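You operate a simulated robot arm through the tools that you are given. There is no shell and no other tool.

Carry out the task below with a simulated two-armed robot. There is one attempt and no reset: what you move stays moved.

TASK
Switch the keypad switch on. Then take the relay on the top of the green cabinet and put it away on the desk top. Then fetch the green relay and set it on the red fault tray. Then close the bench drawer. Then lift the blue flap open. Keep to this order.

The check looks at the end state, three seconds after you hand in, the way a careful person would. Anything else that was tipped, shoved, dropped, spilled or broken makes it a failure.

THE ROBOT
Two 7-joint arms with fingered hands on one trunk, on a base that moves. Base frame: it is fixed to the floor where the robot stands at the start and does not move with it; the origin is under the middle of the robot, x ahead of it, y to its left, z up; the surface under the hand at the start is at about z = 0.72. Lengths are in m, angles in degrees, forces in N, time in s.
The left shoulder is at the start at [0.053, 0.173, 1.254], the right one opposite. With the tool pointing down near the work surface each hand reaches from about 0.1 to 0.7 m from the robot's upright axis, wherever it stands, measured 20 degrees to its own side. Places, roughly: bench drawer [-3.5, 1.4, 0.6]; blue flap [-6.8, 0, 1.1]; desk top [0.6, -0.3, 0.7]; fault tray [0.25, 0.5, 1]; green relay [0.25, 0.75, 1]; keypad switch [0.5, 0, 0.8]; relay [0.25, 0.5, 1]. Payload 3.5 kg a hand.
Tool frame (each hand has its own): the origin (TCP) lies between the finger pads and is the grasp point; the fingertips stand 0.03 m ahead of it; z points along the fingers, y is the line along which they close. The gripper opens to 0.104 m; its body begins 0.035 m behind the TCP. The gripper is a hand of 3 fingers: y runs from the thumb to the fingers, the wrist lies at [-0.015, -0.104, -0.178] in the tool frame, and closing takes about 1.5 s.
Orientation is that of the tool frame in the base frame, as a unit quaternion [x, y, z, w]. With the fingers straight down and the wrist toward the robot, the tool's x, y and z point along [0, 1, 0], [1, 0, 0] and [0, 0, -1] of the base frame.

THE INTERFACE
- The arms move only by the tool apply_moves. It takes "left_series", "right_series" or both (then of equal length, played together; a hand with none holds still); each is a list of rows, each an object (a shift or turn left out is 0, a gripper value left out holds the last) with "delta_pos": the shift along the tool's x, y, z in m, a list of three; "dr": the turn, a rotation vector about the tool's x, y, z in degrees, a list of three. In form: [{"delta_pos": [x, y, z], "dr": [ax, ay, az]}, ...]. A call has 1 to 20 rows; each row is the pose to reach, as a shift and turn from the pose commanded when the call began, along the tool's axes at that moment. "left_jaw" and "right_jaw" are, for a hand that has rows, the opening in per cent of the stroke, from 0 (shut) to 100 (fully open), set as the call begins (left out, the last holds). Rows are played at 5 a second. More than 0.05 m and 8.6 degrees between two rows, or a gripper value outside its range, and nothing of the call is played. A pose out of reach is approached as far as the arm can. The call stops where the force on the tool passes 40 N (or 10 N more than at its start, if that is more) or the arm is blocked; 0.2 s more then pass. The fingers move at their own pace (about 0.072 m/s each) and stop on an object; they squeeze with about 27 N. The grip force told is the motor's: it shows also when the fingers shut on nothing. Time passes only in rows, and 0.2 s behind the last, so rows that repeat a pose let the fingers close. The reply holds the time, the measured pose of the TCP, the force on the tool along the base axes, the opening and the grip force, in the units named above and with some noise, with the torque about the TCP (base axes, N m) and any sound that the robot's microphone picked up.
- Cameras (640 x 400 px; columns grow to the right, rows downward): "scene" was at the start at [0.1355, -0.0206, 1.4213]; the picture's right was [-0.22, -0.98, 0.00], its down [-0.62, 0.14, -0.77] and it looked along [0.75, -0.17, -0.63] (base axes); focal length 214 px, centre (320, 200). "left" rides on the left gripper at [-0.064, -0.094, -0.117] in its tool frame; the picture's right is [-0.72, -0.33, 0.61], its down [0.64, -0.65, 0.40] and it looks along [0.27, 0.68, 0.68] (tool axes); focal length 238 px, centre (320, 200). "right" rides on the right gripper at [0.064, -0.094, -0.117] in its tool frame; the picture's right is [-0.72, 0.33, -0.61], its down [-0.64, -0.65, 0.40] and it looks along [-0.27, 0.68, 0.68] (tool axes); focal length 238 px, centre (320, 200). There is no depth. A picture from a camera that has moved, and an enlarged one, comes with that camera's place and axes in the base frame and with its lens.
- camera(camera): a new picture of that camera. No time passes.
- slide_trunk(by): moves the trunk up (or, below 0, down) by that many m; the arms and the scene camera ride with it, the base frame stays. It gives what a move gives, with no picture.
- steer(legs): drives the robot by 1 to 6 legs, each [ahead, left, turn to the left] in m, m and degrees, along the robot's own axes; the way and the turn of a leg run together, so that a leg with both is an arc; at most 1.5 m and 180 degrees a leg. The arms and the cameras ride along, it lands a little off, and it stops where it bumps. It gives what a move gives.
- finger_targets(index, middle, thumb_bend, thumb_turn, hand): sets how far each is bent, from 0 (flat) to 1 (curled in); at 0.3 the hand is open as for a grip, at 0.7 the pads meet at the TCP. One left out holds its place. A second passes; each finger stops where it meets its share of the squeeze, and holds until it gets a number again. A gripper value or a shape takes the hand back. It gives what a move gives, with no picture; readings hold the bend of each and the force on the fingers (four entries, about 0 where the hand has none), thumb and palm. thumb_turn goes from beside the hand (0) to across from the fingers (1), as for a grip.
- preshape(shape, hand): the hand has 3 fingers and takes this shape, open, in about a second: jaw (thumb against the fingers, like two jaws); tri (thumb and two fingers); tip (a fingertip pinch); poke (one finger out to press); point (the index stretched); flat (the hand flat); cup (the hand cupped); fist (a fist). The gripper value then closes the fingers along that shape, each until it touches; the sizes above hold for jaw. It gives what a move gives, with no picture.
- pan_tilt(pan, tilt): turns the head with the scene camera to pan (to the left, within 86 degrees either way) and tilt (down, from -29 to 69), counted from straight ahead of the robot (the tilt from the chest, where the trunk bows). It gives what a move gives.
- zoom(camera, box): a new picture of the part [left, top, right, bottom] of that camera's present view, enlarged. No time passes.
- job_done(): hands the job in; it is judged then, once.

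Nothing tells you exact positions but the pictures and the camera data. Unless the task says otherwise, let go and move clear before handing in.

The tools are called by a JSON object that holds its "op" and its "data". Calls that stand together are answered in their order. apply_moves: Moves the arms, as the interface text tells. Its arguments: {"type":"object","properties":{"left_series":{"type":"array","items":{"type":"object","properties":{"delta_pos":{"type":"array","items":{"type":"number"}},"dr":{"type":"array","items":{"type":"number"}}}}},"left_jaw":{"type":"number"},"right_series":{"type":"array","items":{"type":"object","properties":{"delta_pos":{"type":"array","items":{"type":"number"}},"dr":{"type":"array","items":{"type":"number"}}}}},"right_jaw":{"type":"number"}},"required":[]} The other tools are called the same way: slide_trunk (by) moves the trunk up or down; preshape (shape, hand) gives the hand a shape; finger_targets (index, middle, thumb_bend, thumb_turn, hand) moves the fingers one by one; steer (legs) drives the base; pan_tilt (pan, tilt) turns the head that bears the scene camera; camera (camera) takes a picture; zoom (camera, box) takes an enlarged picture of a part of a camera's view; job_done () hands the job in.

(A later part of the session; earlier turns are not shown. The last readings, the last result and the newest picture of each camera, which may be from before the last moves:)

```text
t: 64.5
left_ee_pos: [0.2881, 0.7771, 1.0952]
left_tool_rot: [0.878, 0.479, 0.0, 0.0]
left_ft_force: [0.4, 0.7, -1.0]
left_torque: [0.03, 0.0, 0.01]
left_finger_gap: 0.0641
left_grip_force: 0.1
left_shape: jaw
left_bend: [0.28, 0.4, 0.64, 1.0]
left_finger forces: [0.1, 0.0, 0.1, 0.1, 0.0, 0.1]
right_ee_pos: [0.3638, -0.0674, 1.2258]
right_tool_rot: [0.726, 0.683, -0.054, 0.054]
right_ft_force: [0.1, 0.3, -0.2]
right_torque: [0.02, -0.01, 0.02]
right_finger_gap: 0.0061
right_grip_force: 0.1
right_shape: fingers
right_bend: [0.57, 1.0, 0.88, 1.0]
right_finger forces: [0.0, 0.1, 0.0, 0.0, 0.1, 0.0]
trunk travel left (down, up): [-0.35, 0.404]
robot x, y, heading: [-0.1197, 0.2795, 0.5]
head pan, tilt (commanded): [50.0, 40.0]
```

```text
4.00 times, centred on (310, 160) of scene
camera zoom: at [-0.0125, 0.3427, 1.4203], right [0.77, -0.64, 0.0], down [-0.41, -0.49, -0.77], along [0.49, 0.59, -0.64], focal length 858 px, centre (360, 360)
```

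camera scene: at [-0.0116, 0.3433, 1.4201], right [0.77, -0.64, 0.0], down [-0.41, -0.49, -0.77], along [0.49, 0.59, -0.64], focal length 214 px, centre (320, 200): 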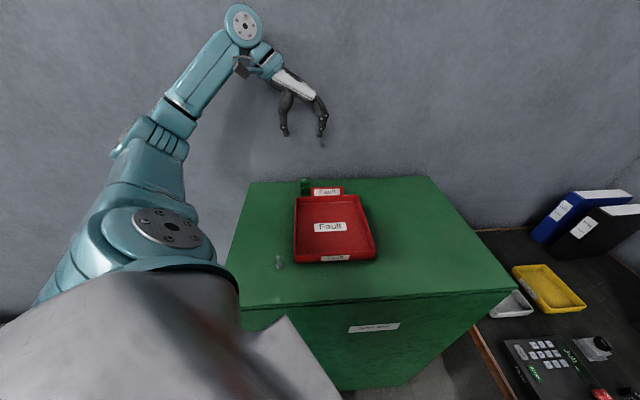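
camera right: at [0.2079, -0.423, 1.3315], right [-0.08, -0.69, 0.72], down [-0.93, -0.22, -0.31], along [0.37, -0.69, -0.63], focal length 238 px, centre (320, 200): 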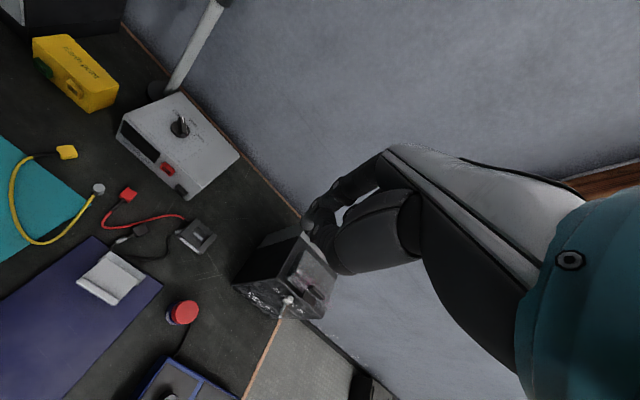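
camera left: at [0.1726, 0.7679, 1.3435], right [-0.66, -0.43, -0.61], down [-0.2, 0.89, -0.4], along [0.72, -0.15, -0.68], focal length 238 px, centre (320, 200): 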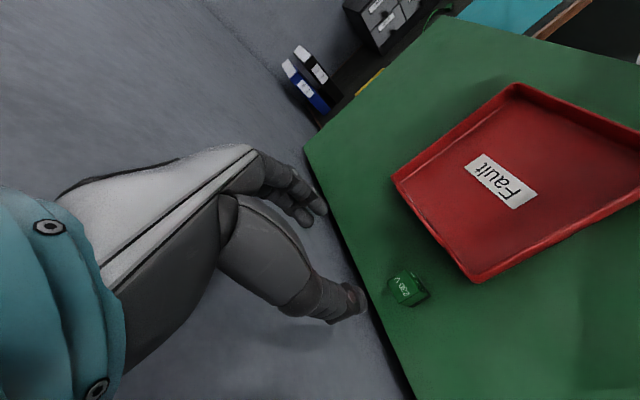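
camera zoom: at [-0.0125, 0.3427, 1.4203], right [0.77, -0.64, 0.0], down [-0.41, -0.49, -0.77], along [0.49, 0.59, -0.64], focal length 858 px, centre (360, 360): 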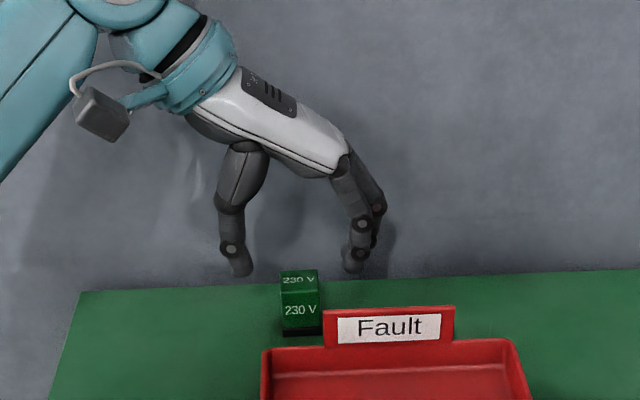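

{"op": "apply_moves", "data": {"left_series": [{"delta_pos": [-0.001, -0.001, 0.015]}, {"delta_pos": [-0.002, -0.002, 0.028]}, {"delta_pos": [-0.002, -0.002, 0.035]}]}}

{"op": "zoom", "data": {"camera": "left", "box": [250, 180, 450, 320]}}

{"op": "zoom", "data": {"camera": "scene", "box": [250, 110, 370, 210]}}

```text
t: 65.3
left_ee_pos: [0.2844, 0.7748, 1.0611]
left_tool_rot: [0.877, 0.48, 0.0, -0.001]
left_ft_force: [0.0, 0.2, -0.1]
left_torque: [-0.01, -0.02, 0.0]
left_finger_gap: 0.0641
left_grip_force: 0.0
left_shape: jaw
left_bend: [0.28, 0.4, 0.64, 1.0]
left_finger forces: [0.0, 0.1, 0.0, 0.0, 0.0, 0.1]
right_ee_pos: [0.364, -0.0683, 1.2252]
right_tool_rot: [0.726, 0.684, -0.053, 0.053]
right_ft_force: [0.3, -0.4, -0.3]
right_torque: [0.0, 0.0, 0.02]
right_finger_gap: 0.0061
right_grip_force: 0.0
right_shape: fingers
right_bend: [0.57, 1.0, 0.88, 1.0]
right_finger forces: [0.0, 0.1, 0.0, 0.0, 0.1, 0.0]
trunk travel left (down, up): [-0.35, 0.404]
robot x, y, heading: [-0.1213, 0.2774, 0.3]
head pan, tilt (commanded): [50.0, 40.0]
```

```text
2.86 times, centred on (350, 250) of left
camera zoom: at [0.1707, 0.7712, 1.1784], right [-0.66, -0.43, -0.61], down [-0.2, 0.89, -0.4], along [0.72, -0.14, -0.68], focal length 681 px, centre (234, 57)
```

zoom: 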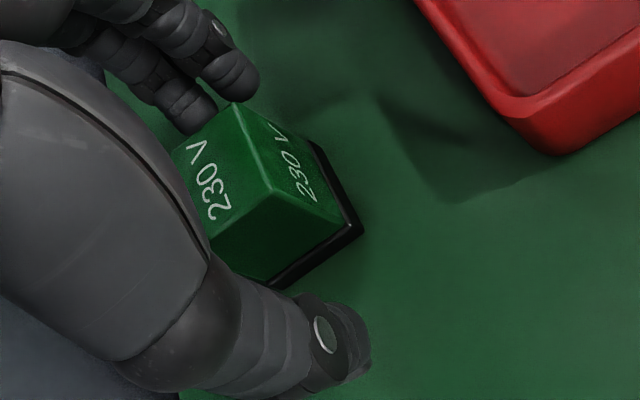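

```text
4.00 times, centred on (310, 160) of scene
camera zoom: at [-0.0125, 0.3427, 1.4203], right [0.77, -0.64, 0.0], down [-0.41, -0.49, -0.77], along [0.49, 0.59, -0.64], focal length 858 px, centre (360, 360)
```

zoom: 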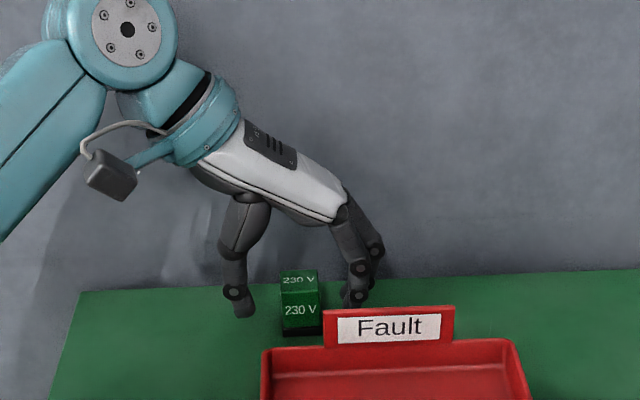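

{"op": "apply_moves", "data": {"left_series": [{"delta_pos": [0, 0, 0]}, {"delta_pos": [0, 0, 0]}, {"delta_pos": [0, 0, 0]}, {"delta_pos": [0, 0, 0]}, {"delta_pos": [0, 0, 0]}, {"delta_pos": [0, 0, 0]}, {"delta_pos": [0, 0, 0]}, {"delta_pos": [0, 0, 0]}], "left_jaw": 0}}

{"op": "zoom", "data": {"camera": "left", "box": [250, 180, 450, 320]}}

{"op": "zoom", "data": {"camera": "scene", "box": [250, 110, 370, 210]}}

```text
t: 67.1
left_ee_pos: [0.2869, 0.7741, 1.0605]
left_tool_rot: [0.878, 0.479, 0.0, 0.0]
left_ft_force: [0.3, 0.4, -0.6]
left_torque: [-0.02, 0.02, 0.04]
left_finger_gap: 0.0247
left_grip_force: 27.0
left_shape: jaw
left_bend: [0.73, 0.57, 0.74, 1.0]
left_finger forces: [15.9, 8.2, 0.0, 0.0, 24.2, 0.1]
right_ee_pos: [0.3635, -0.0674, 1.2256]
right_tool_rot: [0.726, 0.684, -0.054, 0.054]
right_ft_force: [-0.8, 0.1, -0.6]
right_torque: [-0.03, 0.02, -0.02]
right_finger_gap: 0.0058
right_grip_force: 0.0
right_shape: fingers
right_bend: [0.57, 1.0, 0.88, 1.0]
right_finger forces: [0.0, 0.0, 0.0, 0.1, 0.0, 0.0]
trunk travel left (down, up): [-0.35, 0.404]
robot x, y, heading: [-0.1183, 0.2795, 0.3]
head pan, tilt (commanded): [50.0, 40.0]
```

```text
2.86 times, centred on (350, 250) of left
camera zoom: at [0.1708, 0.7712, 1.1786], right [-0.66, -0.43, -0.61], down [-0.2, 0.89, -0.4], along [0.72, -0.14, -0.68], focal length 681 px, centre (234, 57)
```

zoom: 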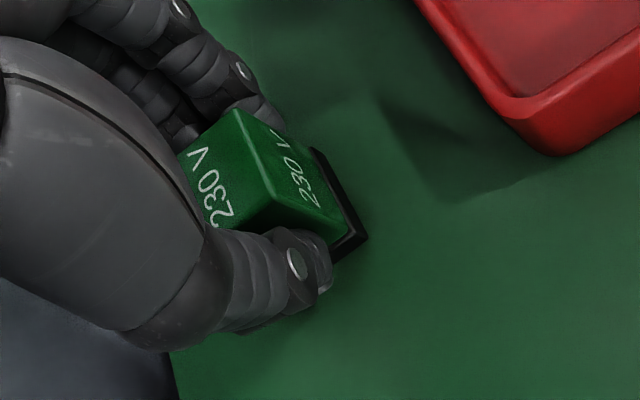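

```text
4.00 times, centred on (310, 160) of scene
camera zoom: at [-0.0125, 0.3427, 1.4202], right [0.77, -0.64, 0.0], down [-0.41, -0.49, -0.77], along [0.49, 0.59, -0.64], focal length 858 px, centre (360, 360)
```

zoom: 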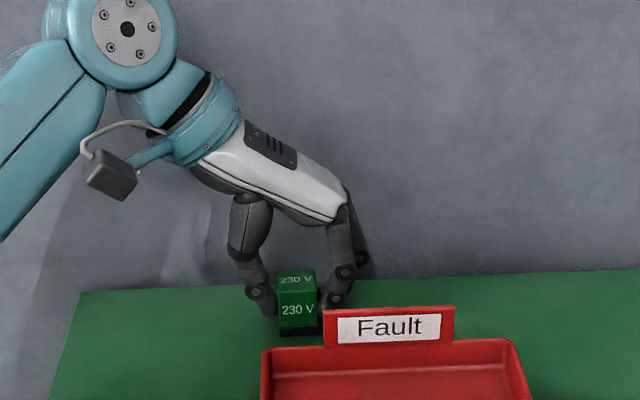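

Firm grip on the green relay. Lifting it clear of the sign, then moving over the tray centre at about [0.2445, 0.609].

{"op": "apply_moves", "data": {"left_series": [{"delta_pos": [0, 0, -0.02]}, {"delta_pos": [0, 0, -0.05]}, {"delta_pos": [0, 0, -0.085]}, {"delta_pos": [0, 0, -0.12]}]}}

{"op": "apply_moves", "data": {"left_series": [{"delta_pos": [-0.0405, 0.0134, 0]}, {"delta_pos": [-0.081, 0.0268, 0]}, {"delta_pos": [-0.1214, 0.0403, 0]}, {"delta_pos": [-0.1619, 0.0537, 0]}]}}

{"op": "camera", "data": {"camera": "left"}}

{"op": "zoom", "data": {"camera": "scene", "box": [240, 110, 400, 280]}}

```text
t: 68.1
left_ee_pos: [0.286, 0.7751, 1.1803]
left_tool_rot: [0.878, 0.478, 0.0, -0.001]
left_ft_force: [0.1, 0.2, -1.8]
left_torque: [-0.01, -0.02, 0.02]
left_finger_gap: 0.0245
left_grip_force: 27.1
left_shape: jaw
left_bend: [0.73, 0.57, 0.74, 1.0]
left_finger forces: [15.8, 8.2, 0.0, 0.0, 24.0, 0.0]
right_ee_pos: [0.3648, -0.0682, 1.2258]
right_tool_rot: [0.727, 0.683, -0.053, 0.054]
right_ft_force: [-0.5, -0.5, -0.1]
right_torque: [-0.01, 0.0, 0.03]
right_finger_gap: 0.0062
right_grip_force: 0.0
right_shape: fingers
right_bend: [0.57, 1.0, 0.88, 1.0]
right_finger forces: [0.1, 0.1, 0.0, 0.1, 0.0, 0.0]
trunk travel left (down, up): [-0.35, 0.404]
robot x, y, heading: [-0.1181, 0.2796, 0.4]
head pan, tilt (commanded): [50.0, 40.0]
```

```text
t: 69.1
left_ee_pos: [0.2425, 0.6087, 1.1795]
left_tool_rot: [0.877, 0.48, 0.0, 0.0]
left_ft_force: [-0.1, 0.0, -0.8]
left_torque: [0.02, -0.03, -0.01]
left_finger_gap: 0.0245
left_grip_force: 27.1
left_shape: jaw
left_bend: [0.73, 0.57, 0.74, 1.0]
left_finger forces: [15.9, 8.2, 0.0, 0.1, 24.1, 0.1]
right_ee_pos: [0.3637, -0.069, 1.2247]
right_tool_rot: [0.726, 0.684, -0.053, 0.054]
right_ft_force: [0.0, 0.2, 0.4]
right_torque: [0.01, 0.0, 0.02]
right_finger_gap: 0.006
right_grip_force: 0.0
right_shape: fingers
right_bend: [0.57, 1.0, 0.88, 1.0]
right_finger forces: [0.0, 0.1, 0.0, 0.1, 0.0, 0.0]
trunk travel left (down, up): [-0.35, 0.404]
robot x, y, heading: [-0.119, 0.2781, 0.4]
head pan, tilt (commanded): [50.0, 40.0]
```

```text
taken
camera left: at [0.129, 0.6038, 1.2986], right [-0.66, -0.43, -0.61], down [-0.2, 0.89, -0.4], along [0.72, -0.14, -0.68], focal length 238 px, centre (320, 200)
```

left: 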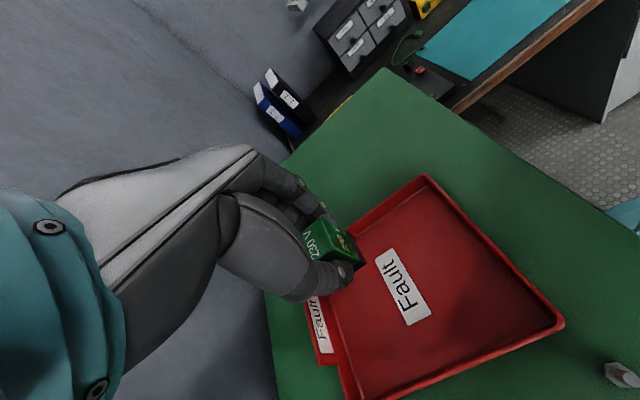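

```text
2.35 times, centred on (320, 195) of scene
camera zoom: at [-0.0127, 0.3421, 1.4203], right [0.77, -0.64, 0.0], down [-0.41, -0.49, -0.77], along [0.49, 0.59, -0.64], focal length 505 px, centre (320, 212)
```

zoom: 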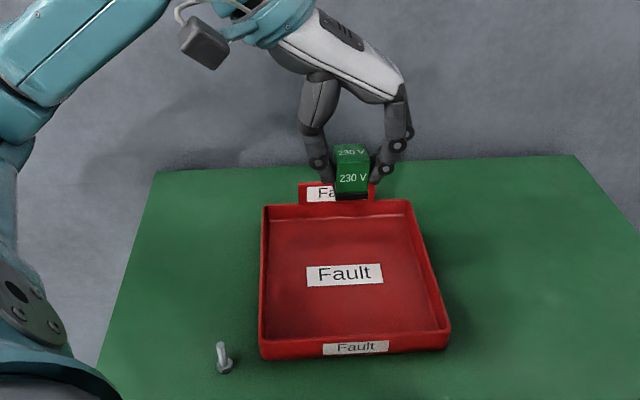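

{"op": "apply_moves", "data": {"left_series": [{"delta_pos": [0, 0, 0.035]}, {"delta_pos": [0, 0, 0.07]}, {"delta_pos": [0, 0, 0.095]}, {"delta_pos": [0, 0, 0.106]}]}}

{"op": "zoom", "data": {"camera": "scene", "box": [260, 160, 400, 280]}}

{"op": "zoom", "data": {"camera": "left", "box": [220, 150, 500, 350]}}

```text
t: 70.1
left_ee_pos: [0.2439, 0.6101, 1.0734]
left_tool_rot: [0.878, 0.479, 0.0, -0.001]
left_ft_force: [0.0, 0.1, -0.5]
left_torque: [0.01, -0.01, 0.01]
left_finger_gap: 0.0246
left_grip_force: 26.9
left_shape: jaw
left_bend: [0.73, 0.57, 0.74, 1.0]
left_finger forces: [15.8, 8.2, 0.0, 0.0, 24.0, 0.1]
right_ee_pos: [0.3631, -0.0686, 1.2254]
right_tool_rot: [0.725, 0.684, -0.053, 0.054]
right_ft_force: [-0.1, -0.1, 0.1]
right_torque: [0.03, 0.0, 0.04]
right_finger_gap: 0.0061
right_grip_force: 0.0
right_shape: fingers
right_bend: [0.57, 1.0, 0.88, 1.0]
right_finger forces: [0.0, 0.0, 0.0, 0.1, 0.1, 0.0]
trunk travel left (down, up): [-0.35, 0.404]
robot x, y, heading: [-0.1231, 0.2783, 0.2]
head pan, tilt (commanded): [50.0, 40.0]
```

```text
3.33 times, centred on (330, 220) of scene
camera zoom: at [-0.0125, 0.3427, 1.4203], right [0.77, -0.64, 0.0], down [-0.41, -0.49, -0.77], along [0.49, 0.59, -0.64], focal length 715 px, centre (287, 133)
```

zoom: 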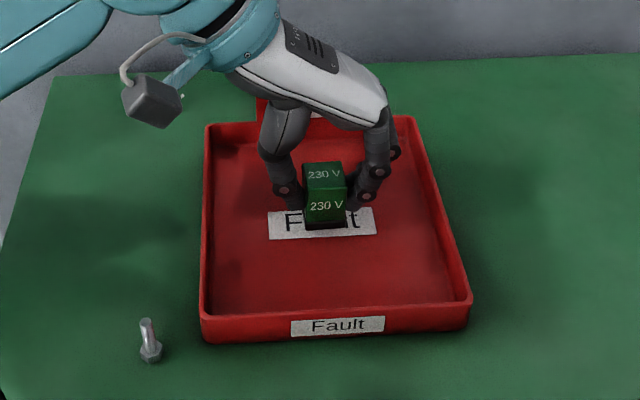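

```text
2.00 times, centred on (360, 250) of left
camera zoom: at [0.1292, 0.6053, 1.1919], right [-0.66, -0.43, -0.61], down [-0.2, 0.89, -0.4], along [0.72, -0.14, -0.68], focal length 477 px, centre (240, 100)
```

zoom: 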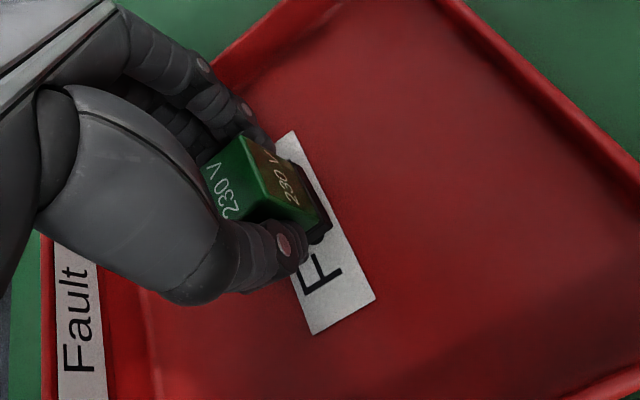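

{"op": "apply_moves", "data": {"left_series": [{"delta_pos": [0, 0, 0.002]}, {"delta_pos": [0, 0, 0.004]}]}}

{"op": "apply_moves", "data": {"left_series": [{"delta_pos": [0, 0, 0.001]}, {"delta_pos": [0, 0, 0.0025]}]}}

```text
t: 70.7
left_ee_pos: [0.2429, 0.6097, 1.0701]
left_tool_rot: [0.877, 0.48, 0.0, 0.001]
left_ft_force: [0.2, -0.3, -1.1]
left_torque: [-0.02, -0.04, 0.01]
left_finger_gap: 0.0246
left_grip_force: 27.0
left_shape: jaw
left_bend: [0.73, 0.57, 0.74, 1.0]
left_finger forces: [15.7, 8.2, 0.0, 0.0, 24.1, 0.0]
right_ee_pos: [0.3639, -0.0682, 1.2255]
right_tool_rot: [0.726, 0.684, -0.054, 0.054]
right_ft_force: [1.1, -0.2, -0.8]
right_torque: [0.01, -0.05, -0.01]
right_finger_gap: 0.006
right_grip_force: 0.0
right_shape: fingers
right_bend: [0.57, 1.0, 0.88, 1.0]
right_finger forces: [0.0, 0.0, 0.0, 0.0, 0.0, 0.1]
trunk travel left (down, up): [-0.35, 0.404]
robot x, y, heading: [-0.1195, 0.2767, 0.5]
head pan, tilt (commanded): [50.0, 40.0]
```

```text
t: 71.3
left_ee_pos: [0.2435, 0.6094, 1.0677]
left_tool_rot: [0.877, 0.48, 0.0, 0.0]
left_ft_force: [-0.2, 0.0, -1.2]
left_torque: [0.04, 0.02, 0.03]
left_finger_gap: 0.0248
left_grip_force: 27.0
left_shape: jaw
left_bend: [0.73, 0.57, 0.74, 1.0]
left_finger forces: [15.9, 8.2, 0.0, 0.0, 24.0, 0.1]
right_ee_pos: [0.3633, -0.0682, 1.2259]
right_tool_rot: [0.725, 0.684, -0.053, 0.053]
right_ft_force: [0.2, -0.1, -0.6]
right_torque: [0.05, 0.02, 0.01]
right_finger_gap: 0.0059
right_grip_force: 0.1
right_shape: fingers
right_bend: [0.57, 1.0, 0.88, 1.0]
right_finger forces: [0.0, 0.1, 0.0, 0.1, 0.1, 0.0]
trunk travel left (down, up): [-0.35, 0.404]
robot x, y, heading: [-0.1241, 0.2787, 0.3]
head pan, tilt (commanded): [50.0, 40.0]
```

{"op": "apply_moves", "data": {"left_series": [{"delta_pos": [0, 0, 0.001]}, {"delta_pos": [0, 0, 0.002]}]}}

{"op": "apply_moves", "data": {"left_series": [{"delta_pos": [0, 0, 0.001]}, {"delta_pos": [0, 0, 0.002]}]}}

```text
t: 71.9
left_ee_pos: [0.2427, 0.6092, 1.0654]
left_tool_rot: [0.877, 0.48, 0.002, 0.0]
left_ft_force: [-0.6, 0.0, 4.2]
left_torque: [-0.01, 0.0, -0.01]
left_finger_gap: 0.0246
left_grip_force: 26.9
left_shape: jaw
left_bend: [0.73, 0.57, 0.74, 1.0]
left_finger forces: [16.0, 8.3, 0.1, 0.0, 25.4, 0.0]
right_ee_pos: [0.3635, -0.0687, 1.2251]
right_tool_rot: [0.725, 0.684, -0.054, 0.054]
right_ft_force: [-0.1, 0.2, 0.0]
right_torque: [-0.01, 0.01, 0.0]
right_finger_gap: 0.0062
right_grip_force: 0.1
right_shape: fingers
right_bend: [0.57, 1.0, 0.88, 1.0]
right_finger forces: [0.0, 0.0, 0.1, 0.1, 0.0, 0.0]
trunk travel left (down, up): [-0.35, 0.404]
robot x, y, heading: [-0.1188, 0.2783, 0.2]
head pan, tilt (commanded): [50.0, 40.0]
```

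```text
t: 72.5
left_ee_pos: [0.2432, 0.6101, 1.0647]
left_tool_rot: [0.877, 0.48, 0.003, 0.001]
left_ft_force: [0.2, 1.0, 13.4]
left_torque: [-0.01, 0.03, 0.01]
left_finger_gap: 0.025
left_grip_force: 27.2
left_shape: jaw
left_bend: [0.74, 0.57, 0.74, 1.0]
left_finger forces: [17.2, 9.2, 0.0, 0.0, 27.4, 0.1]
right_ee_pos: [0.3623, -0.0674, 1.2266]
right_tool_rot: [0.726, 0.684, -0.053, 0.054]
right_ft_force: [0.0, -0.4, -0.2]
right_torque: [-0.01, -0.04, 0.0]
right_finger_gap: 0.006
right_grip_force: 0.1
right_shape: fingers
right_bend: [0.57, 1.0, 0.88, 1.0]
right_finger forces: [0.1, 0.1, 0.0, 0.1, 0.0, 0.1]
trunk travel left (down, up): [-0.35, 0.404]
robot x, y, heading: [-0.1175, 0.2796, 0.4]
head pan, tilt (commanded): [50.0, 40.0]
```

Contact with the tray floor. I'll relax slightly, open the fingers, and check before lifting.

{"op": "apply_moves", "data": {"left_series": [{"delta_pos": [0, 0, -0.0015]}, {"delta_pos": [0, 0, -0.002]}]}}

{"op": "apply_moves", "data": {"left_series": [{"delta_pos": [0, 0, 0]}, {"delta_pos": [0, 0, 0]}, {"delta_pos": [0, 0, 0]}, {"delta_pos": [0, 0, 0]}, {"delta_pos": [0, 0, 0]}], "left_jaw": 60}}

{"op": "zoom", "data": {"camera": "scene", "box": [260, 160, 400, 280]}}

{"op": "zoom", "data": {"camera": "left", "box": [220, 150, 500, 350]}}

```text
t: 73.1
left_ee_pos: [0.2425, 0.6086, 1.0657]
left_tool_rot: [0.878, 0.479, 0.001, 0.001]
left_ft_force: [1.0, 0.0, 7.2]
left_torque: [-0.05, -0.05, 0.01]
left_finger_gap: 0.025
left_grip_force: 26.9
left_shape: jaw
left_bend: [0.73, 0.57, 0.74, 1.0]
left_finger forces: [17.5, 9.4, 0.0, 0.0, 26.2, 0.0]
right_ee_pos: [0.3627, -0.068, 1.2248]
right_tool_rot: [0.726, 0.684, -0.053, 0.054]
right_ft_force: [-0.3, -0.6, 0.2]
right_torque: [-0.03, -0.01, -0.01]
right_finger_gap: 0.006
right_grip_force: 0.0
right_shape: fingers
right_bend: [0.57, 1.0, 0.88, 1.0]
right_finger forces: [0.0, 0.0, 0.0, 0.0, 0.0, 0.0]
trunk travel left (down, up): [-0.35, 0.404]
robot x, y, heading: [-0.1165, 0.283, 0.5]
head pan, tilt (commanded): [50.0, 40.0]
```

```text
t: 74.3
left_ee_pos: [0.2435, 0.61, 1.0646]
left_tool_rot: [0.877, 0.48, 0.0, 0.0]
left_ft_force: [-0.3, 0.4, 0.6]
left_torque: [0.01, -0.02, 0.0]
left_finger_gap: 0.0617
left_grip_force: 0.1
left_shape: jaw
left_bend: [0.29, 0.41, 0.65, 1.0]
left_finger forces: [0.0, 0.0, 0.1, 0.0, 0.1, 0.0]
right_ee_pos: [0.3633, -0.0685, 1.2251]
right_tool_rot: [0.726, 0.684, -0.053, 0.053]
right_ft_force: [-0.6, 0.4, -0.1]
right_torque: [-0.02, 0.02, 0.0]
right_finger_gap: 0.006
right_grip_force: 0.2
right_shape: fingers
right_bend: [0.57, 1.0, 0.88, 1.0]
right_finger forces: [0.0, 0.0, 0.0, 0.1, 0.1, 0.0]
trunk travel left (down, up): [-0.35, 0.404]
robot x, y, heading: [-0.1174, 0.2788, 0.4]
head pan, tilt (commanded): [50.0, 40.0]
```

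```text
3.33 times, centred on (330, 220) of scene
camera zoom: at [-0.0125, 0.3427, 1.4203], right [0.77, -0.64, 0.0], down [-0.41, -0.49, -0.77], along [0.49, 0.59, -0.64], focal length 715 px, centre (287, 133)
```

zoom: 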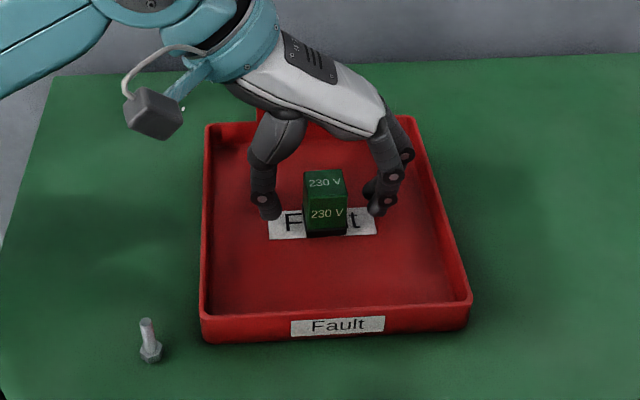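

```text
2.00 times, centred on (360, 250) of left
camera zoom: at [0.1291, 0.6059, 1.1835], right [-0.66, -0.43, -0.61], down [-0.2, 0.89, -0.4], along [0.72, -0.14, -0.68], focal length 477 px, centre (240, 100)
```

zoom: 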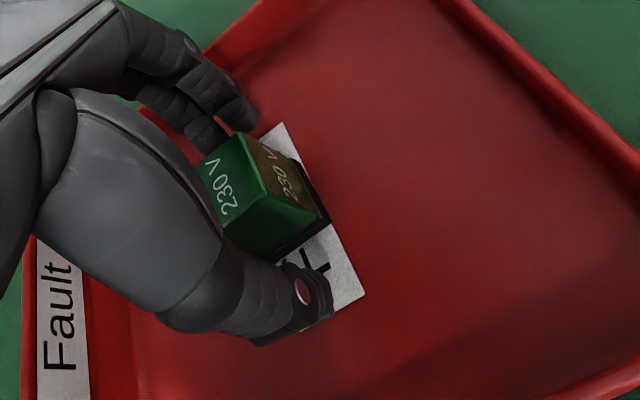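

The relay stands free in the tray. Lifting the left hand straight up and clear.

{"op": "apply_moves", "data": {"left_series": [{"delta_pos": [0, 0, -0.015]}, {"delta_pos": [0, 0, -0.04]}, {"delta_pos": [0, 0, -0.075]}, {"delta_pos": [0, 0, -0.115]}, {"delta_pos": [0, 0, -0.16]}, {"delta_pos": [0, 0, -0.2]}]}}

{"op": "camera", "data": {"camera": "scene"}}

{"op": "zoom", "data": {"camera": "scene", "box": [260, 160, 400, 280]}}

```text
t: 75.7
left_ee_pos: [0.2437, 0.6111, 1.2645]
left_tool_rot: [0.878, 0.479, 0.0, -0.001]
left_ft_force: [-0.1, 0.1, -0.1]
left_torque: [0.01, 0.0, -0.02]
left_finger_gap: 0.0619
left_grip_force: 0.1
left_shape: jaw
left_bend: [0.29, 0.41, 0.65, 1.0]
left_finger forces: [0.0, 0.1, 0.0, 0.0, 0.0, 0.0]
right_ee_pos: [0.3635, -0.069, 1.2258]
right_tool_rot: [0.726, 0.684, -0.053, 0.054]
right_ft_force: [0.2, -0.9, -0.1]
right_torque: [0.01, 0.01, 0.01]
right_finger_gap: 0.006
right_grip_force: 0.0
right_shape: fingers
right_bend: [0.57, 1.0, 0.88, 1.0]
right_finger forces: [0.0, 0.0, 0.0, 0.1, 0.1, 0.0]
trunk travel left (down, up): [-0.35, 0.404]
robot x, y, heading: [-0.1185, 0.2779, 0.2]
head pan, tilt (commanded): [50.0, 40.0]
```

```text
taken
camera scene: at [-0.0125, 0.3421, 1.4203], right [0.77, -0.64, 0.0], down [-0.41, -0.49, -0.77], along [0.49, 0.59, -0.64], focal length 214 px, centre (320, 200)
```

scene: 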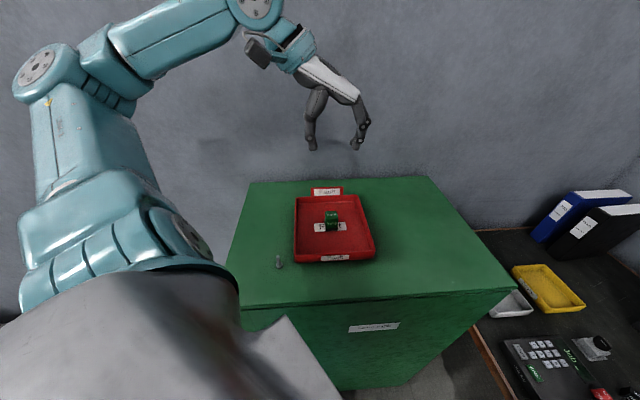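

```text
3.33 times, centred on (330, 220) of scene
camera zoom: at [-0.0125, 0.3421, 1.4203], right [0.77, -0.64, 0.0], down [-0.41, -0.49, -0.77], along [0.49, 0.59, -0.64], focal length 715 px, centre (287, 133)
```

zoom: 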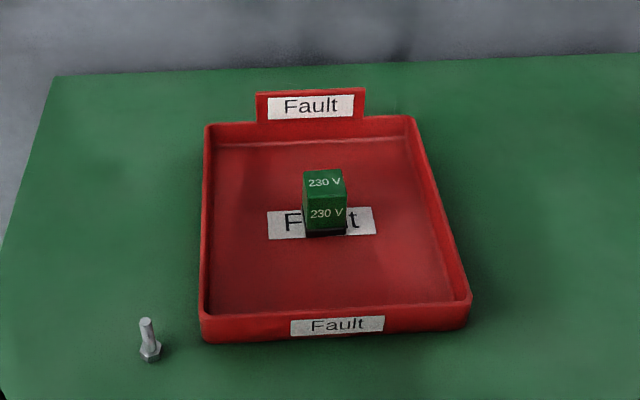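

The green relay now stands in the fault tray, bolt and sign untouched. Next is the bench drawer across the room; I'll look around before driving.

{"op": "pan_tilt", "data": {"pan": 86, "tilt": 20}}

{"op": "camera", "data": {"camera": "scene"}}

{"op": "pan_tilt", "data": {"pan": -86, "tilt": 20}}

{"op": "camera", "data": {"camera": "scene"}}

```text
t: 76.8
left_ee_pos: [0.2434, 0.6123, 1.2642]
left_tool_rot: [0.878, 0.479, 0.0, 0.0]
left_ft_force: [0.6, -0.3, -0.1]
left_torque: [-0.03, -0.03, -0.01]
left_finger_gap: 0.0621
left_grip_force: 0.0
left_shape: jaw
left_bend: [0.29, 0.41, 0.65, 1.0]
left_finger forces: [0.0, 0.1, 0.1, 0.0, 0.1, 0.0]
right_ee_pos: [0.3647, -0.0677, 1.2251]
right_tool_rot: [0.726, 0.684, -0.053, 0.053]
right_ft_force: [-0.5, -0.4, 0.5]
right_torque: [0.0, 0.02, -0.01]
right_finger_gap: 0.0062
right_grip_force: 0.1
right_shape: fingers
right_bend: [0.57, 1.0, 0.88, 1.0]
right_finger forces: [0.0, 0.0, 0.1, 0.0, 0.0, 0.0]
trunk travel left (down, up): [-0.35, 0.404]
robot x, y, heading: [-0.1209, 0.2794, 0.4]
head pan, tilt (commanded): [85.9, 20.0]
```

```text
taken
camera scene: at [-0.0606, 0.3702, 1.4516], right [1.0, -0.07, 0.0], down [-0.02, -0.34, -0.94], along [0.06, 0.94, -0.34], focal length 214 px, centre (320, 200)
```

scene: 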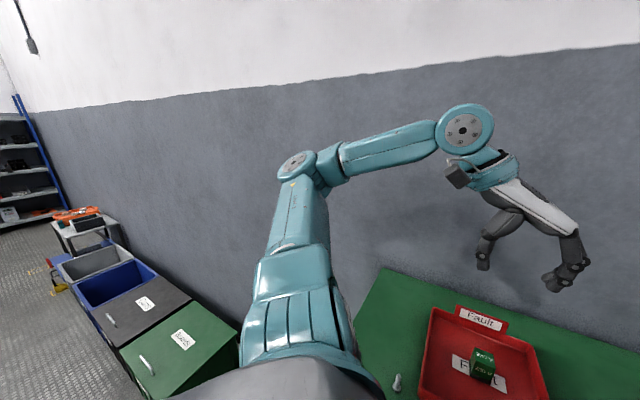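

```text
t: 79.3
left_ee_pos: [0.2439, 0.611, 1.2629]
left_tool_rot: [0.878, 0.479, 0.0, 0.0]
left_ft_force: [0.2, 1.0, -0.3]
left_torque: [-0.04, 0.01, 0.0]
left_finger_gap: 0.0621
left_grip_force: 0.1
left_shape: jaw
left_bend: [0.29, 0.41, 0.65, 1.0]
left_finger forces: [0.1, 0.0, 0.1, 0.0, 0.1, 0.0]
right_ee_pos: [0.364, -0.0686, 1.2249]
right_tool_rot: [0.725, 0.684, -0.053, 0.053]
right_ft_force: [-0.4, -0.1, -0.6]
right_torque: [-0.02, 0.0, 0.02]
right_finger_gap: 0.0064
right_grip_force: 0.1
right_shape: fingers
right_bend: [0.57, 1.0, 0.88, 1.0]
right_finger forces: [0.0, 0.0, 0.1, 0.0, 0.0, 0.0]
trunk travel left (down, up): [-0.35, 0.404]
robot x, y, heading: [-0.1209, 0.2795, 0.2]
head pan, tilt (commanded): [-85.9, 20.0]
```

```text
taken
camera scene: at [-0.0596, 0.1844, 1.4517], right [-1.0, -0.08, 0.0], down [-0.03, 0.34, -0.94], along [0.07, -0.94, -0.34], focal length 214 px, centre (320, 200)
```

scene: 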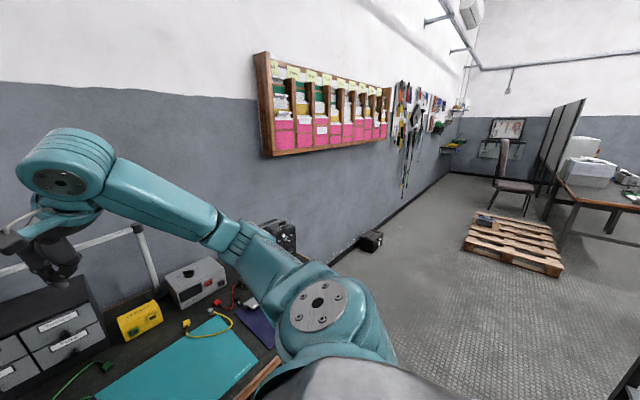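

Clear floor behind; low bins and a cart stand along the wall, well below arm height. I'll back away from the cabinet and turn around toward the bench.

{"op": "steer", "data": {"legs": [[-0.5, -0.1, 0]]}}

{"op": "steer", "data": {"legs": [[0, 0, 80], [0, 0, 80]]}}

{"op": "pan_tilt", "data": {"pan": 0, "tilt": 15}}

{"op": "camera", "data": {"camera": "scene"}}

```text
t: 82.4
left_ee_pos: [-0.262, 0.5074, 1.2648]
left_tool_rot: [0.877, 0.481, 0.001, 0.0]
left_ft_force: [-0.8, -0.4, -0.9]
left_torque: [-0.01, 0.0, 0.04]
left_finger_gap: 0.0616
left_grip_force: 0.0
left_shape: jaw
left_bend: [0.29, 0.41, 0.65, 1.0]
left_finger forces: [0.0, 0.1, 0.0, 0.0, 0.0, 0.0]
right_ee_pos: [-0.1404, -0.1719, 1.2258]
right_tool_rot: [0.725, 0.685, -0.053, 0.054]
right_ft_force: [-0.3, -0.9, 0.0]
right_torque: [0.01, -0.04, -0.02]
right_finger_gap: 0.0058
right_grip_force: 0.1
right_shape: fingers
right_bend: [0.57, 1.0, 0.88, 1.0]
right_finger forces: [0.0, 0.0, 0.1, 0.0, 0.1, 0.0]
trunk travel left (down, up): [-0.35, 0.404]
robot x, y, heading: [-0.6217, 0.1766, 0.3]
head pan, tilt (commanded): [-85.9, 20.0]
```

```text
t: 89.6
left_ee_pos: [-1.0758, -0.0149, 1.2637]
left_tool_rot: [-0.32, 0.947, 0.0, 0.001]
left_ft_force: [0.5, 0.2, 1.0]
left_torque: [-0.01, -0.03, 0.04]
left_finger_gap: 0.0619
left_grip_force: 0.2
left_shape: jaw
left_bend: [0.29, 0.41, 0.65, 1.0]
left_finger forces: [0.1, 0.0, 0.1, 0.1, 0.0, 0.0]
right_ee_pos: [-0.9601, 0.6649, 1.2249]
right_tool_rot: [-0.548, 0.833, 0.045, 0.062]
right_ft_force: [-0.5, 0.9, 0.1]
right_torque: [0.0, 0.0, 0.0]
right_finger_gap: 0.0059
right_grip_force: 0.1
right_shape: fingers
right_bend: [0.57, 1.0, 0.88, 1.0]
right_finger forces: [0.1, 0.0, 0.1, 0.1, 0.0, 0.0]
trunk travel left (down, up): [-0.35, 0.404]
robot x, y, heading: [-0.6194, 0.177, 160.5]
head pan, tilt (commanded): [-85.9, 20.0]
```

```text
t: 91.2
left_ee_pos: [-1.076, -0.0154, 1.2641]
left_tool_rot: [-0.32, 0.947, 0.0, 0.0]
left_ft_force: [0.1, -0.3, -0.4]
left_torque: [-0.03, 0.03, -0.01]
left_finger_gap: 0.0619
left_grip_force: 0.1
left_shape: jaw
left_bend: [0.29, 0.41, 0.65, 1.0]
left_finger forces: [0.0, 0.0, 0.0, 0.0, 0.0, 0.0]
right_ee_pos: [-0.9597, 0.6647, 1.2257]
right_tool_rot: [-0.549, 0.833, 0.044, 0.061]
right_ft_force: [0.3, -0.1, -0.1]
right_torque: [0.01, 0.01, 0.0]
right_finger_gap: 0.0063
right_grip_force: 0.1
right_shape: fingers
right_bend: [0.57, 1.0, 0.88, 1.0]
right_finger forces: [0.0, 0.0, 0.1, 0.0, 0.1, 0.0]
trunk travel left (down, up): [-0.35, 0.404]
robot x, y, heading: [-0.6212, 0.1747, 160.7]
head pan, tilt (commanded): [0.0, 15.0]
```

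```text
taken
camera scene: at [-0.7597, 0.2211, 1.4598], right [0.34, 0.94, 0.0], down [0.24, -0.09, -0.97], along [-0.91, 0.32, -0.26], focal length 214 px, centre (320, 200)
```

scene: 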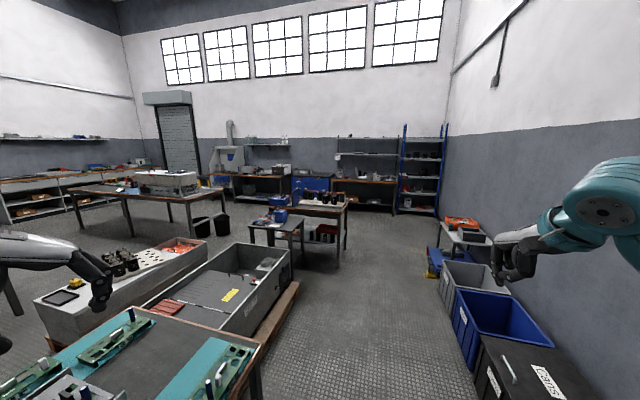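

{"op": "zoom", "data": {"camera": "scene", "box": [230, 160, 390, 280]}}

{"op": "zoom", "data": {"camera": "scene", "box": [0, 230, 310, 400]}}

```text
3.33 times, centred on (310, 220) of scene
camera zoom: at [-0.7597, 0.2211, 1.4598], right [0.34, 0.94, 0.0], down [0.24, -0.09, -0.97], along [-0.91, 0.32, -0.26], focal length 715 px, centre (353, 133)
```

zoom: 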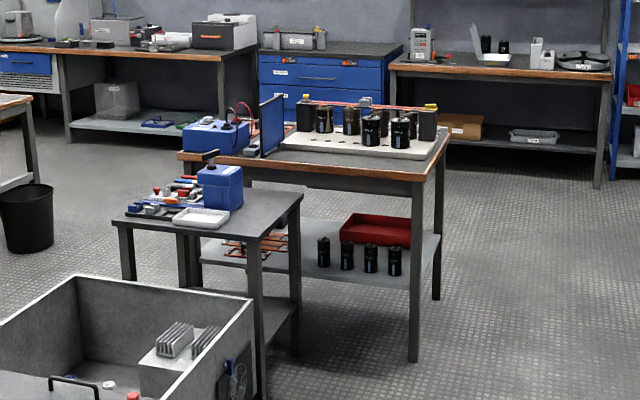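

```text
2.06 times, centred on (155, 315) of scene
camera zoom: at [-0.7597, 0.2211, 1.4598], right [0.34, 0.94, 0.0], down [0.24, -0.09, -0.97], along [-0.91, 0.32, -0.26], focal length 443 px, centre (661, -37)
```

zoom: 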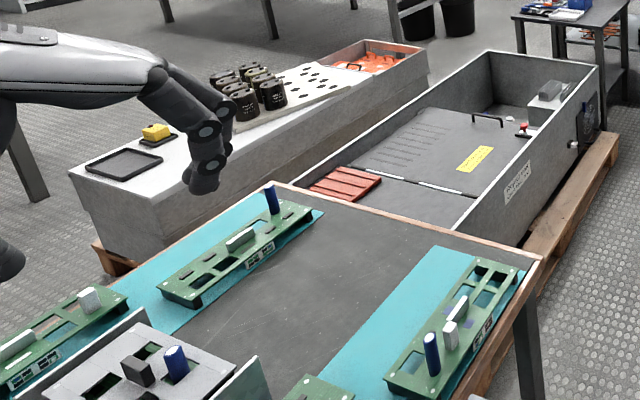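

The bench stands ahead with an open lower shelf; its drawer must be on the far side, reached through the right-hand aisle. I'll turn along the aisle and drive down it in stages.

{"op": "steer", "data": {"legs": [[0, 0, -16.4], [1.4, -0.05, 0]]}}

{"op": "camera", "data": {"camera": "scene"}}

```text
t: 99.1
left_ee_pos: [-2.2005, 0.9738, 1.2648]
left_tool_rot: [-0.182, 0.983, 0.0, 0.001]
left_ft_force: [-0.6, -0.5, 0.2]
left_torque: [-0.04, 0.01, 0.01]
left_finger_gap: 0.0617
left_grip_force: 0.1
left_shape: jaw
left_bend: [0.29, 0.41, 0.65, 1.0]
left_finger forces: [0.0, 0.0, 0.0, 0.0, 0.0, 0.0]
right_ee_pos: [-1.8962, 1.5929, 1.2259]
right_tool_rot: [-0.424, 0.902, 0.035, 0.068]
right_ft_force: [-0.3, 0.3, 0.9]
right_torque: [0.02, 0.03, 0.02]
right_finger_gap: 0.006
right_grip_force: 0.2
right_shape: fingers
right_bend: [0.57, 1.0, 0.88, 1.0]
right_finger forces: [0.0, 0.0, 0.0, 0.0, 0.0, 0.0]
trunk travel left (down, up): [-0.35, 0.404]
robot x, y, heading: [-1.7128, 1.0254, 144.1]
head pan, tilt (commanded): [0.0, 15.0]
```

```text
taken
camera scene: at [-1.8301, 1.1113, 1.4598], right [0.59, 0.81, 0.0], down [0.21, -0.15, -0.97], along [-0.78, 0.57, -0.26], focal length 214 px, centre (320, 200)
```

scene: 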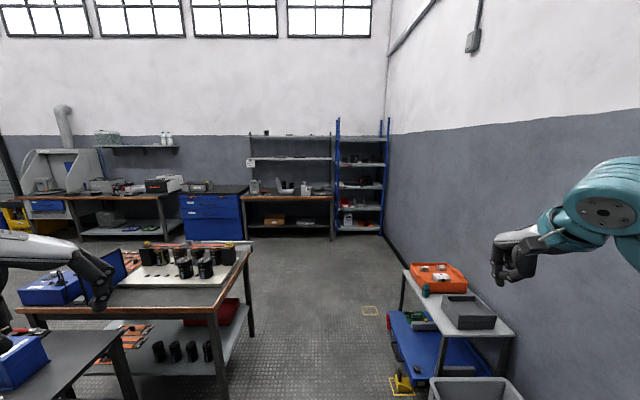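

{"op": "steer", "data": {"legs": [[1.3, 0, 0]]}}

{"op": "pan_tilt", "data": {"pan": 60, "tilt": 30}}

{"op": "camera", "data": {"camera": "scene"}}

```text
t: 105.6
left_ee_pos: [-3.2479, 1.7286, 1.2645]
left_tool_rot: [-0.185, 0.983, 0.0, 0.0]
left_ft_force: [-0.1, -0.2, 0.3]
left_torque: [-0.03, 0.0, 0.03]
left_finger_gap: 0.0622
left_grip_force: 0.1
left_shape: jaw
left_bend: [0.29, 0.41, 0.65, 1.0]
left_finger forces: [0.1, 0.1, 0.0, 0.1, 0.0, 0.0]
right_ee_pos: [-2.9465, 2.3479, 1.2248]
right_tool_rot: [-0.426, 0.901, 0.035, 0.067]
right_ft_force: [0.2, -0.1, 0.5]
right_torque: [-0.01, 0.03, 0.01]
right_finger_gap: 0.006
right_grip_force: 0.0
right_shape: fingers
right_bend: [0.57, 1.0, 0.88, 1.0]
right_finger forces: [0.0, 0.0, 0.1, 0.0, 0.0, 0.1]
trunk travel left (down, up): [-0.35, 0.404]
robot x, y, heading: [-2.76, 1.7886, 144.4]
head pan, tilt (commanded): [0.0, 15.0]
```

```text
t: 106.9
left_ee_pos: [-3.2484, 1.7275, 1.2655]
left_tool_rot: [-0.185, 0.983, 0.0, -0.001]
left_ft_force: [0.3, 0.2, -0.1]
left_torque: [-0.02, -0.01, 0.0]
left_finger_gap: 0.062
left_grip_force: 0.1
left_shape: jaw
left_bend: [0.29, 0.41, 0.65, 1.0]
left_finger forces: [0.0, 0.1, 0.0, 0.1, 0.0, 0.0]
right_ee_pos: [-2.9463, 2.3482, 1.2257]
right_tool_rot: [-0.426, 0.902, 0.034, 0.068]
right_ft_force: [-1.3, -0.2, -0.8]
right_torque: [0.02, 0.0, -0.01]
right_finger_gap: 0.0057
right_grip_force: 0.0
right_shape: fingers
right_bend: [0.57, 1.0, 0.88, 1.0]
right_finger forces: [0.1, 0.0, 0.0, 0.0, 0.0, 0.0]
trunk travel left (down, up): [-0.35, 0.404]
robot x, y, heading: [-2.7586, 1.7854, 144.2]
head pan, tilt (commanded): [60.0, 30.0]
```

```text
taken
camera scene: at [-2.8846, 1.7753, 1.4356], right [-0.41, 0.91, 0.0], down [0.46, 0.21, -0.87], along [-0.79, -0.36, -0.5], focal length 214 px, centre (320, 200)
```

scene: 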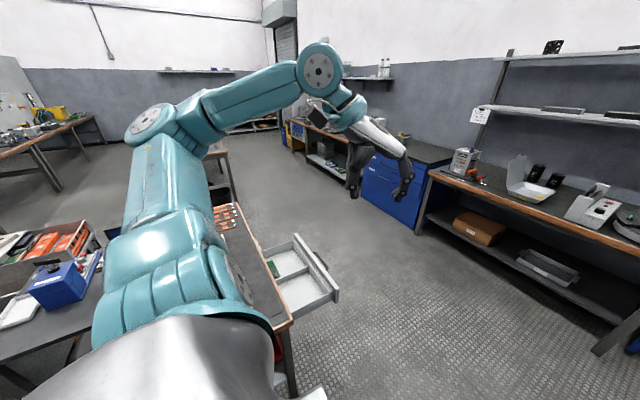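

{"op": "zoom", "data": {"camera": "scene", "box": [220, 190, 380, 340]}}

```text
2.67 times, centred on (300, 265) of scene
camera zoom: at [-2.8846, 1.7753, 1.4356], right [-0.41, 0.91, 0.0], down [0.46, 0.21, -0.87], along [-0.79, -0.36, -0.5], focal length 572 px, centre (373, 27)
```

zoom: 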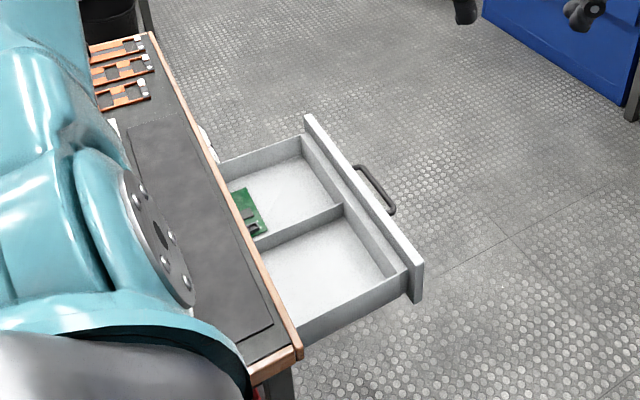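

The drawer is open by about 22 cm on the bench's far side, front panel centred near [-3.59, 1.42]. I'll drive past the bench, turn around to face the drawer front, and approach with the right hand.

{"op": "steer", "data": {"legs": [[1.2, 0, 0], [0, 0, 90], [0, 0, 90]]}}

{"op": "pan_tilt", "data": {"pan": -20, "tilt": 35}}

{"op": "camera", "data": {"camera": "scene"}}

```text
t: 120.8
left_ee_pos: [-3.2796, 2.5696, 1.2646]
left_tool_rot: [0.978, 0.207, 0.0, -0.001]
left_ft_force: [-0.2, 0.2, 0.5]
left_torque: [-0.03, 0.0, 0.02]
left_finger_gap: 0.0623
left_grip_force: 0.0
left_shape: jaw
left_bend: [0.29, 0.41, 0.65, 1.0]
left_finger forces: [0.0, 0.1, 0.0, 0.0, 0.0, 0.0]
right_ee_pos: [-3.5519, 1.9363, 1.2247]
right_tool_rot: [0.892, 0.446, -0.066, 0.037]
right_ft_force: [0.4, -0.6, -0.3]
right_torque: [0.0, 0.01, 0.01]
right_finger_gap: 0.0062
right_grip_force: 0.1
right_shape: fingers
right_bend: [0.57, 1.0, 0.88, 1.0]
right_finger forces: [0.0, 0.0, 0.0, 0.1, 0.0, 0.0]
trunk travel left (down, up): [-0.35, 0.404]
robot x, y, heading: [-3.7658, 2.4912, -32.9]
head pan, tilt (commanded): [60.0, 30.0]
```

```text
t: 122.3
left_ee_pos: [-3.2802, 2.5696, 1.2645]
left_tool_rot: [0.978, 0.207, 0.001, 0.0]
left_ft_force: [0.1, 0.0, 0.1]
left_torque: [-0.01, 0.0, 0.0]
left_finger_gap: 0.0621
left_grip_force: 0.0
left_shape: jaw
left_bend: [0.29, 0.41, 0.65, 1.0]
left_finger forces: [0.0, 0.1, 0.1, 0.1, 0.1, 0.0]
right_ee_pos: [-3.5532, 1.9353, 1.2254]
right_tool_rot: [0.892, 0.445, -0.067, 0.037]
right_ft_force: [0.9, 0.2, 0.3]
right_torque: [-0.01, -0.02, 0.0]
right_finger_gap: 0.006
right_grip_force: 0.0
right_shape: fingers
right_bend: [0.57, 1.0, 0.88, 1.0]
right_finger forces: [0.1, 0.0, 0.0, 0.1, 0.1, 0.1]
trunk travel left (down, up): [-0.35, 0.404]
robot x, y, heading: [-3.7626, 2.4928, -33.0]
head pan, tilt (commanded): [-20.0, 35.0]
```

```text
taken
camera scene: at [-3.6686, 2.3902, 1.4278], right [-0.8, -0.6, 0.0], down [-0.35, 0.46, -0.82], along [0.49, -0.65, -0.57], focal length 214 px, centre (320, 200)
```

scene: 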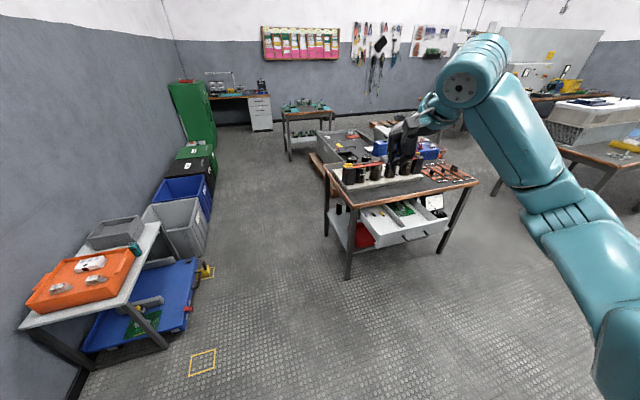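

{"op": "zoom", "data": {"camera": "scene", "box": [310, 140, 490, 290]}}

```text
2.67 times, centred on (400, 215) of scene
camera zoom: at [-3.6686, 2.3902, 1.4278], right [-0.8, -0.6, 0.0], down [-0.35, 0.46, -0.82], along [0.49, -0.65, -0.57], focal length 572 px, centre (107, 160)
```

zoom: 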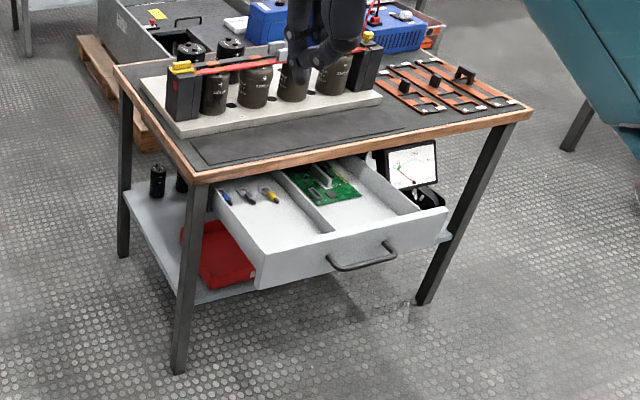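

I can see the drawer: front panel spans about z 0.58–0.67, with a bar handle in the middle. I'll sidestep to bring the right hand in line with it.

{"op": "steer", "data": {"legs": [[0.05, -0.54, -2.8]]}}

{"op": "preshape", "data": {"hand": "right", "shape": "fist"}}

{"op": "camera", "data": {"camera": "scene"}}

{"op": "camera", "data": {"camera": "right"}}

```text
t: 125.5
left_ee_pos: [-3.5427, 2.071, 1.2647]
left_tool_rot: [0.982, 0.187, 0.0, 0.0]
left_ft_force: [0.0, -0.4, -0.3]
left_torque: [-0.01, 0.01, -0.05]
left_finger_gap: 0.0618
left_grip_force: 0.1
left_shape: jaw
left_bend: [0.29, 0.41, 0.65, 1.0]
left_finger forces: [0.0, 0.0, 0.0, 0.1, 0.1, 0.0]
right_ee_pos: [-3.8411, 1.4489, 1.225]
right_tool_rot: [0.9, 0.429, -0.067, 0.035]
right_ft_force: [-0.4, 0.0, 0.4]
right_torque: [0.03, 0.04, -0.01]
right_finger_gap: 0.0061
right_grip_force: 0.2
right_shape: fingers
right_bend: [0.57, 1.0, 0.88, 1.0]
right_finger forces: [0.1, 0.0, 0.2, 0.0, 0.1, 0.0]
trunk travel left (down, up): [-0.35, 0.404]
robot x, y, heading: [-4.0283, 2.0106, -35.4]
head pan, tilt (commanded): [-20.0, 35.0]
```

```text
t: 126.4
left_ee_pos: [-3.5429, 2.0725, 1.2636]
left_tool_rot: [0.982, 0.187, 0.0, -0.001]
left_ft_force: [-0.3, 0.9, 0.2]
left_torque: [0.01, 0.0, -0.03]
left_finger_gap: 0.0617
left_grip_force: 0.0
left_shape: jaw
left_bend: [0.29, 0.41, 0.65, 1.0]
left_finger forces: [0.1, 0.0, 0.0, 0.0, 0.1, 0.1]
right_ee_pos: [-3.8397, 1.4489, 1.225]
right_tool_rot: [0.9, 0.428, -0.068, 0.035]
right_ft_force: [0.3, 0.3, 0.6]
right_torque: [0.04, 0.0, -0.01]
right_finger_gap: 0.0002
right_grip_force: 0.1
right_shape: fist
right_bend: [1.0, 1.0, 0.86, 0.85]
right_finger forces: [0.0, 0.1, 0.1, 0.0, 0.1, 0.0]
trunk travel left (down, up): [-0.35, 0.404]
robot x, y, heading: [-4.0325, 2.0135, -35.4]
head pan, tilt (commanded): [-20.0, 35.0]
```

```text
taken
camera scene: at [-3.9378, 1.9084, 1.4278], right [-0.82, -0.57, 0.0], down [-0.33, 0.47, -0.82], along [0.47, -0.67, -0.57], focal length 214 px, centre (320, 200)
```

scene: 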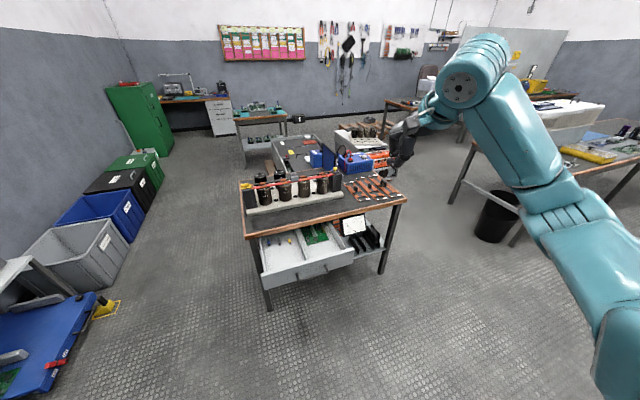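

```text
taken
camera right: at [-3.8633, 1.5722, 1.3312], right [-0.14, -0.68, 0.72], down [-0.94, -0.13, -0.31], along [0.3, -0.72, -0.63], focal length 238 px, centre (320, 200)
```

right: 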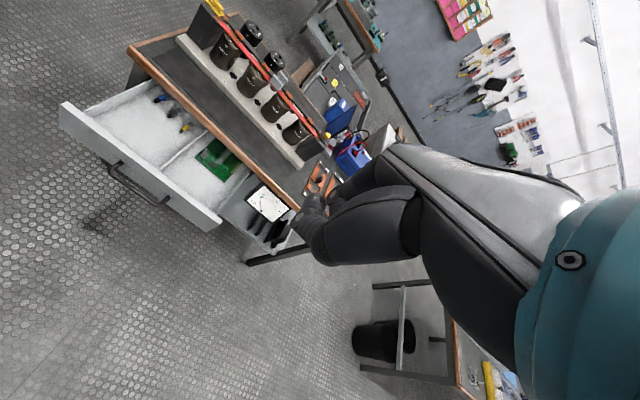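

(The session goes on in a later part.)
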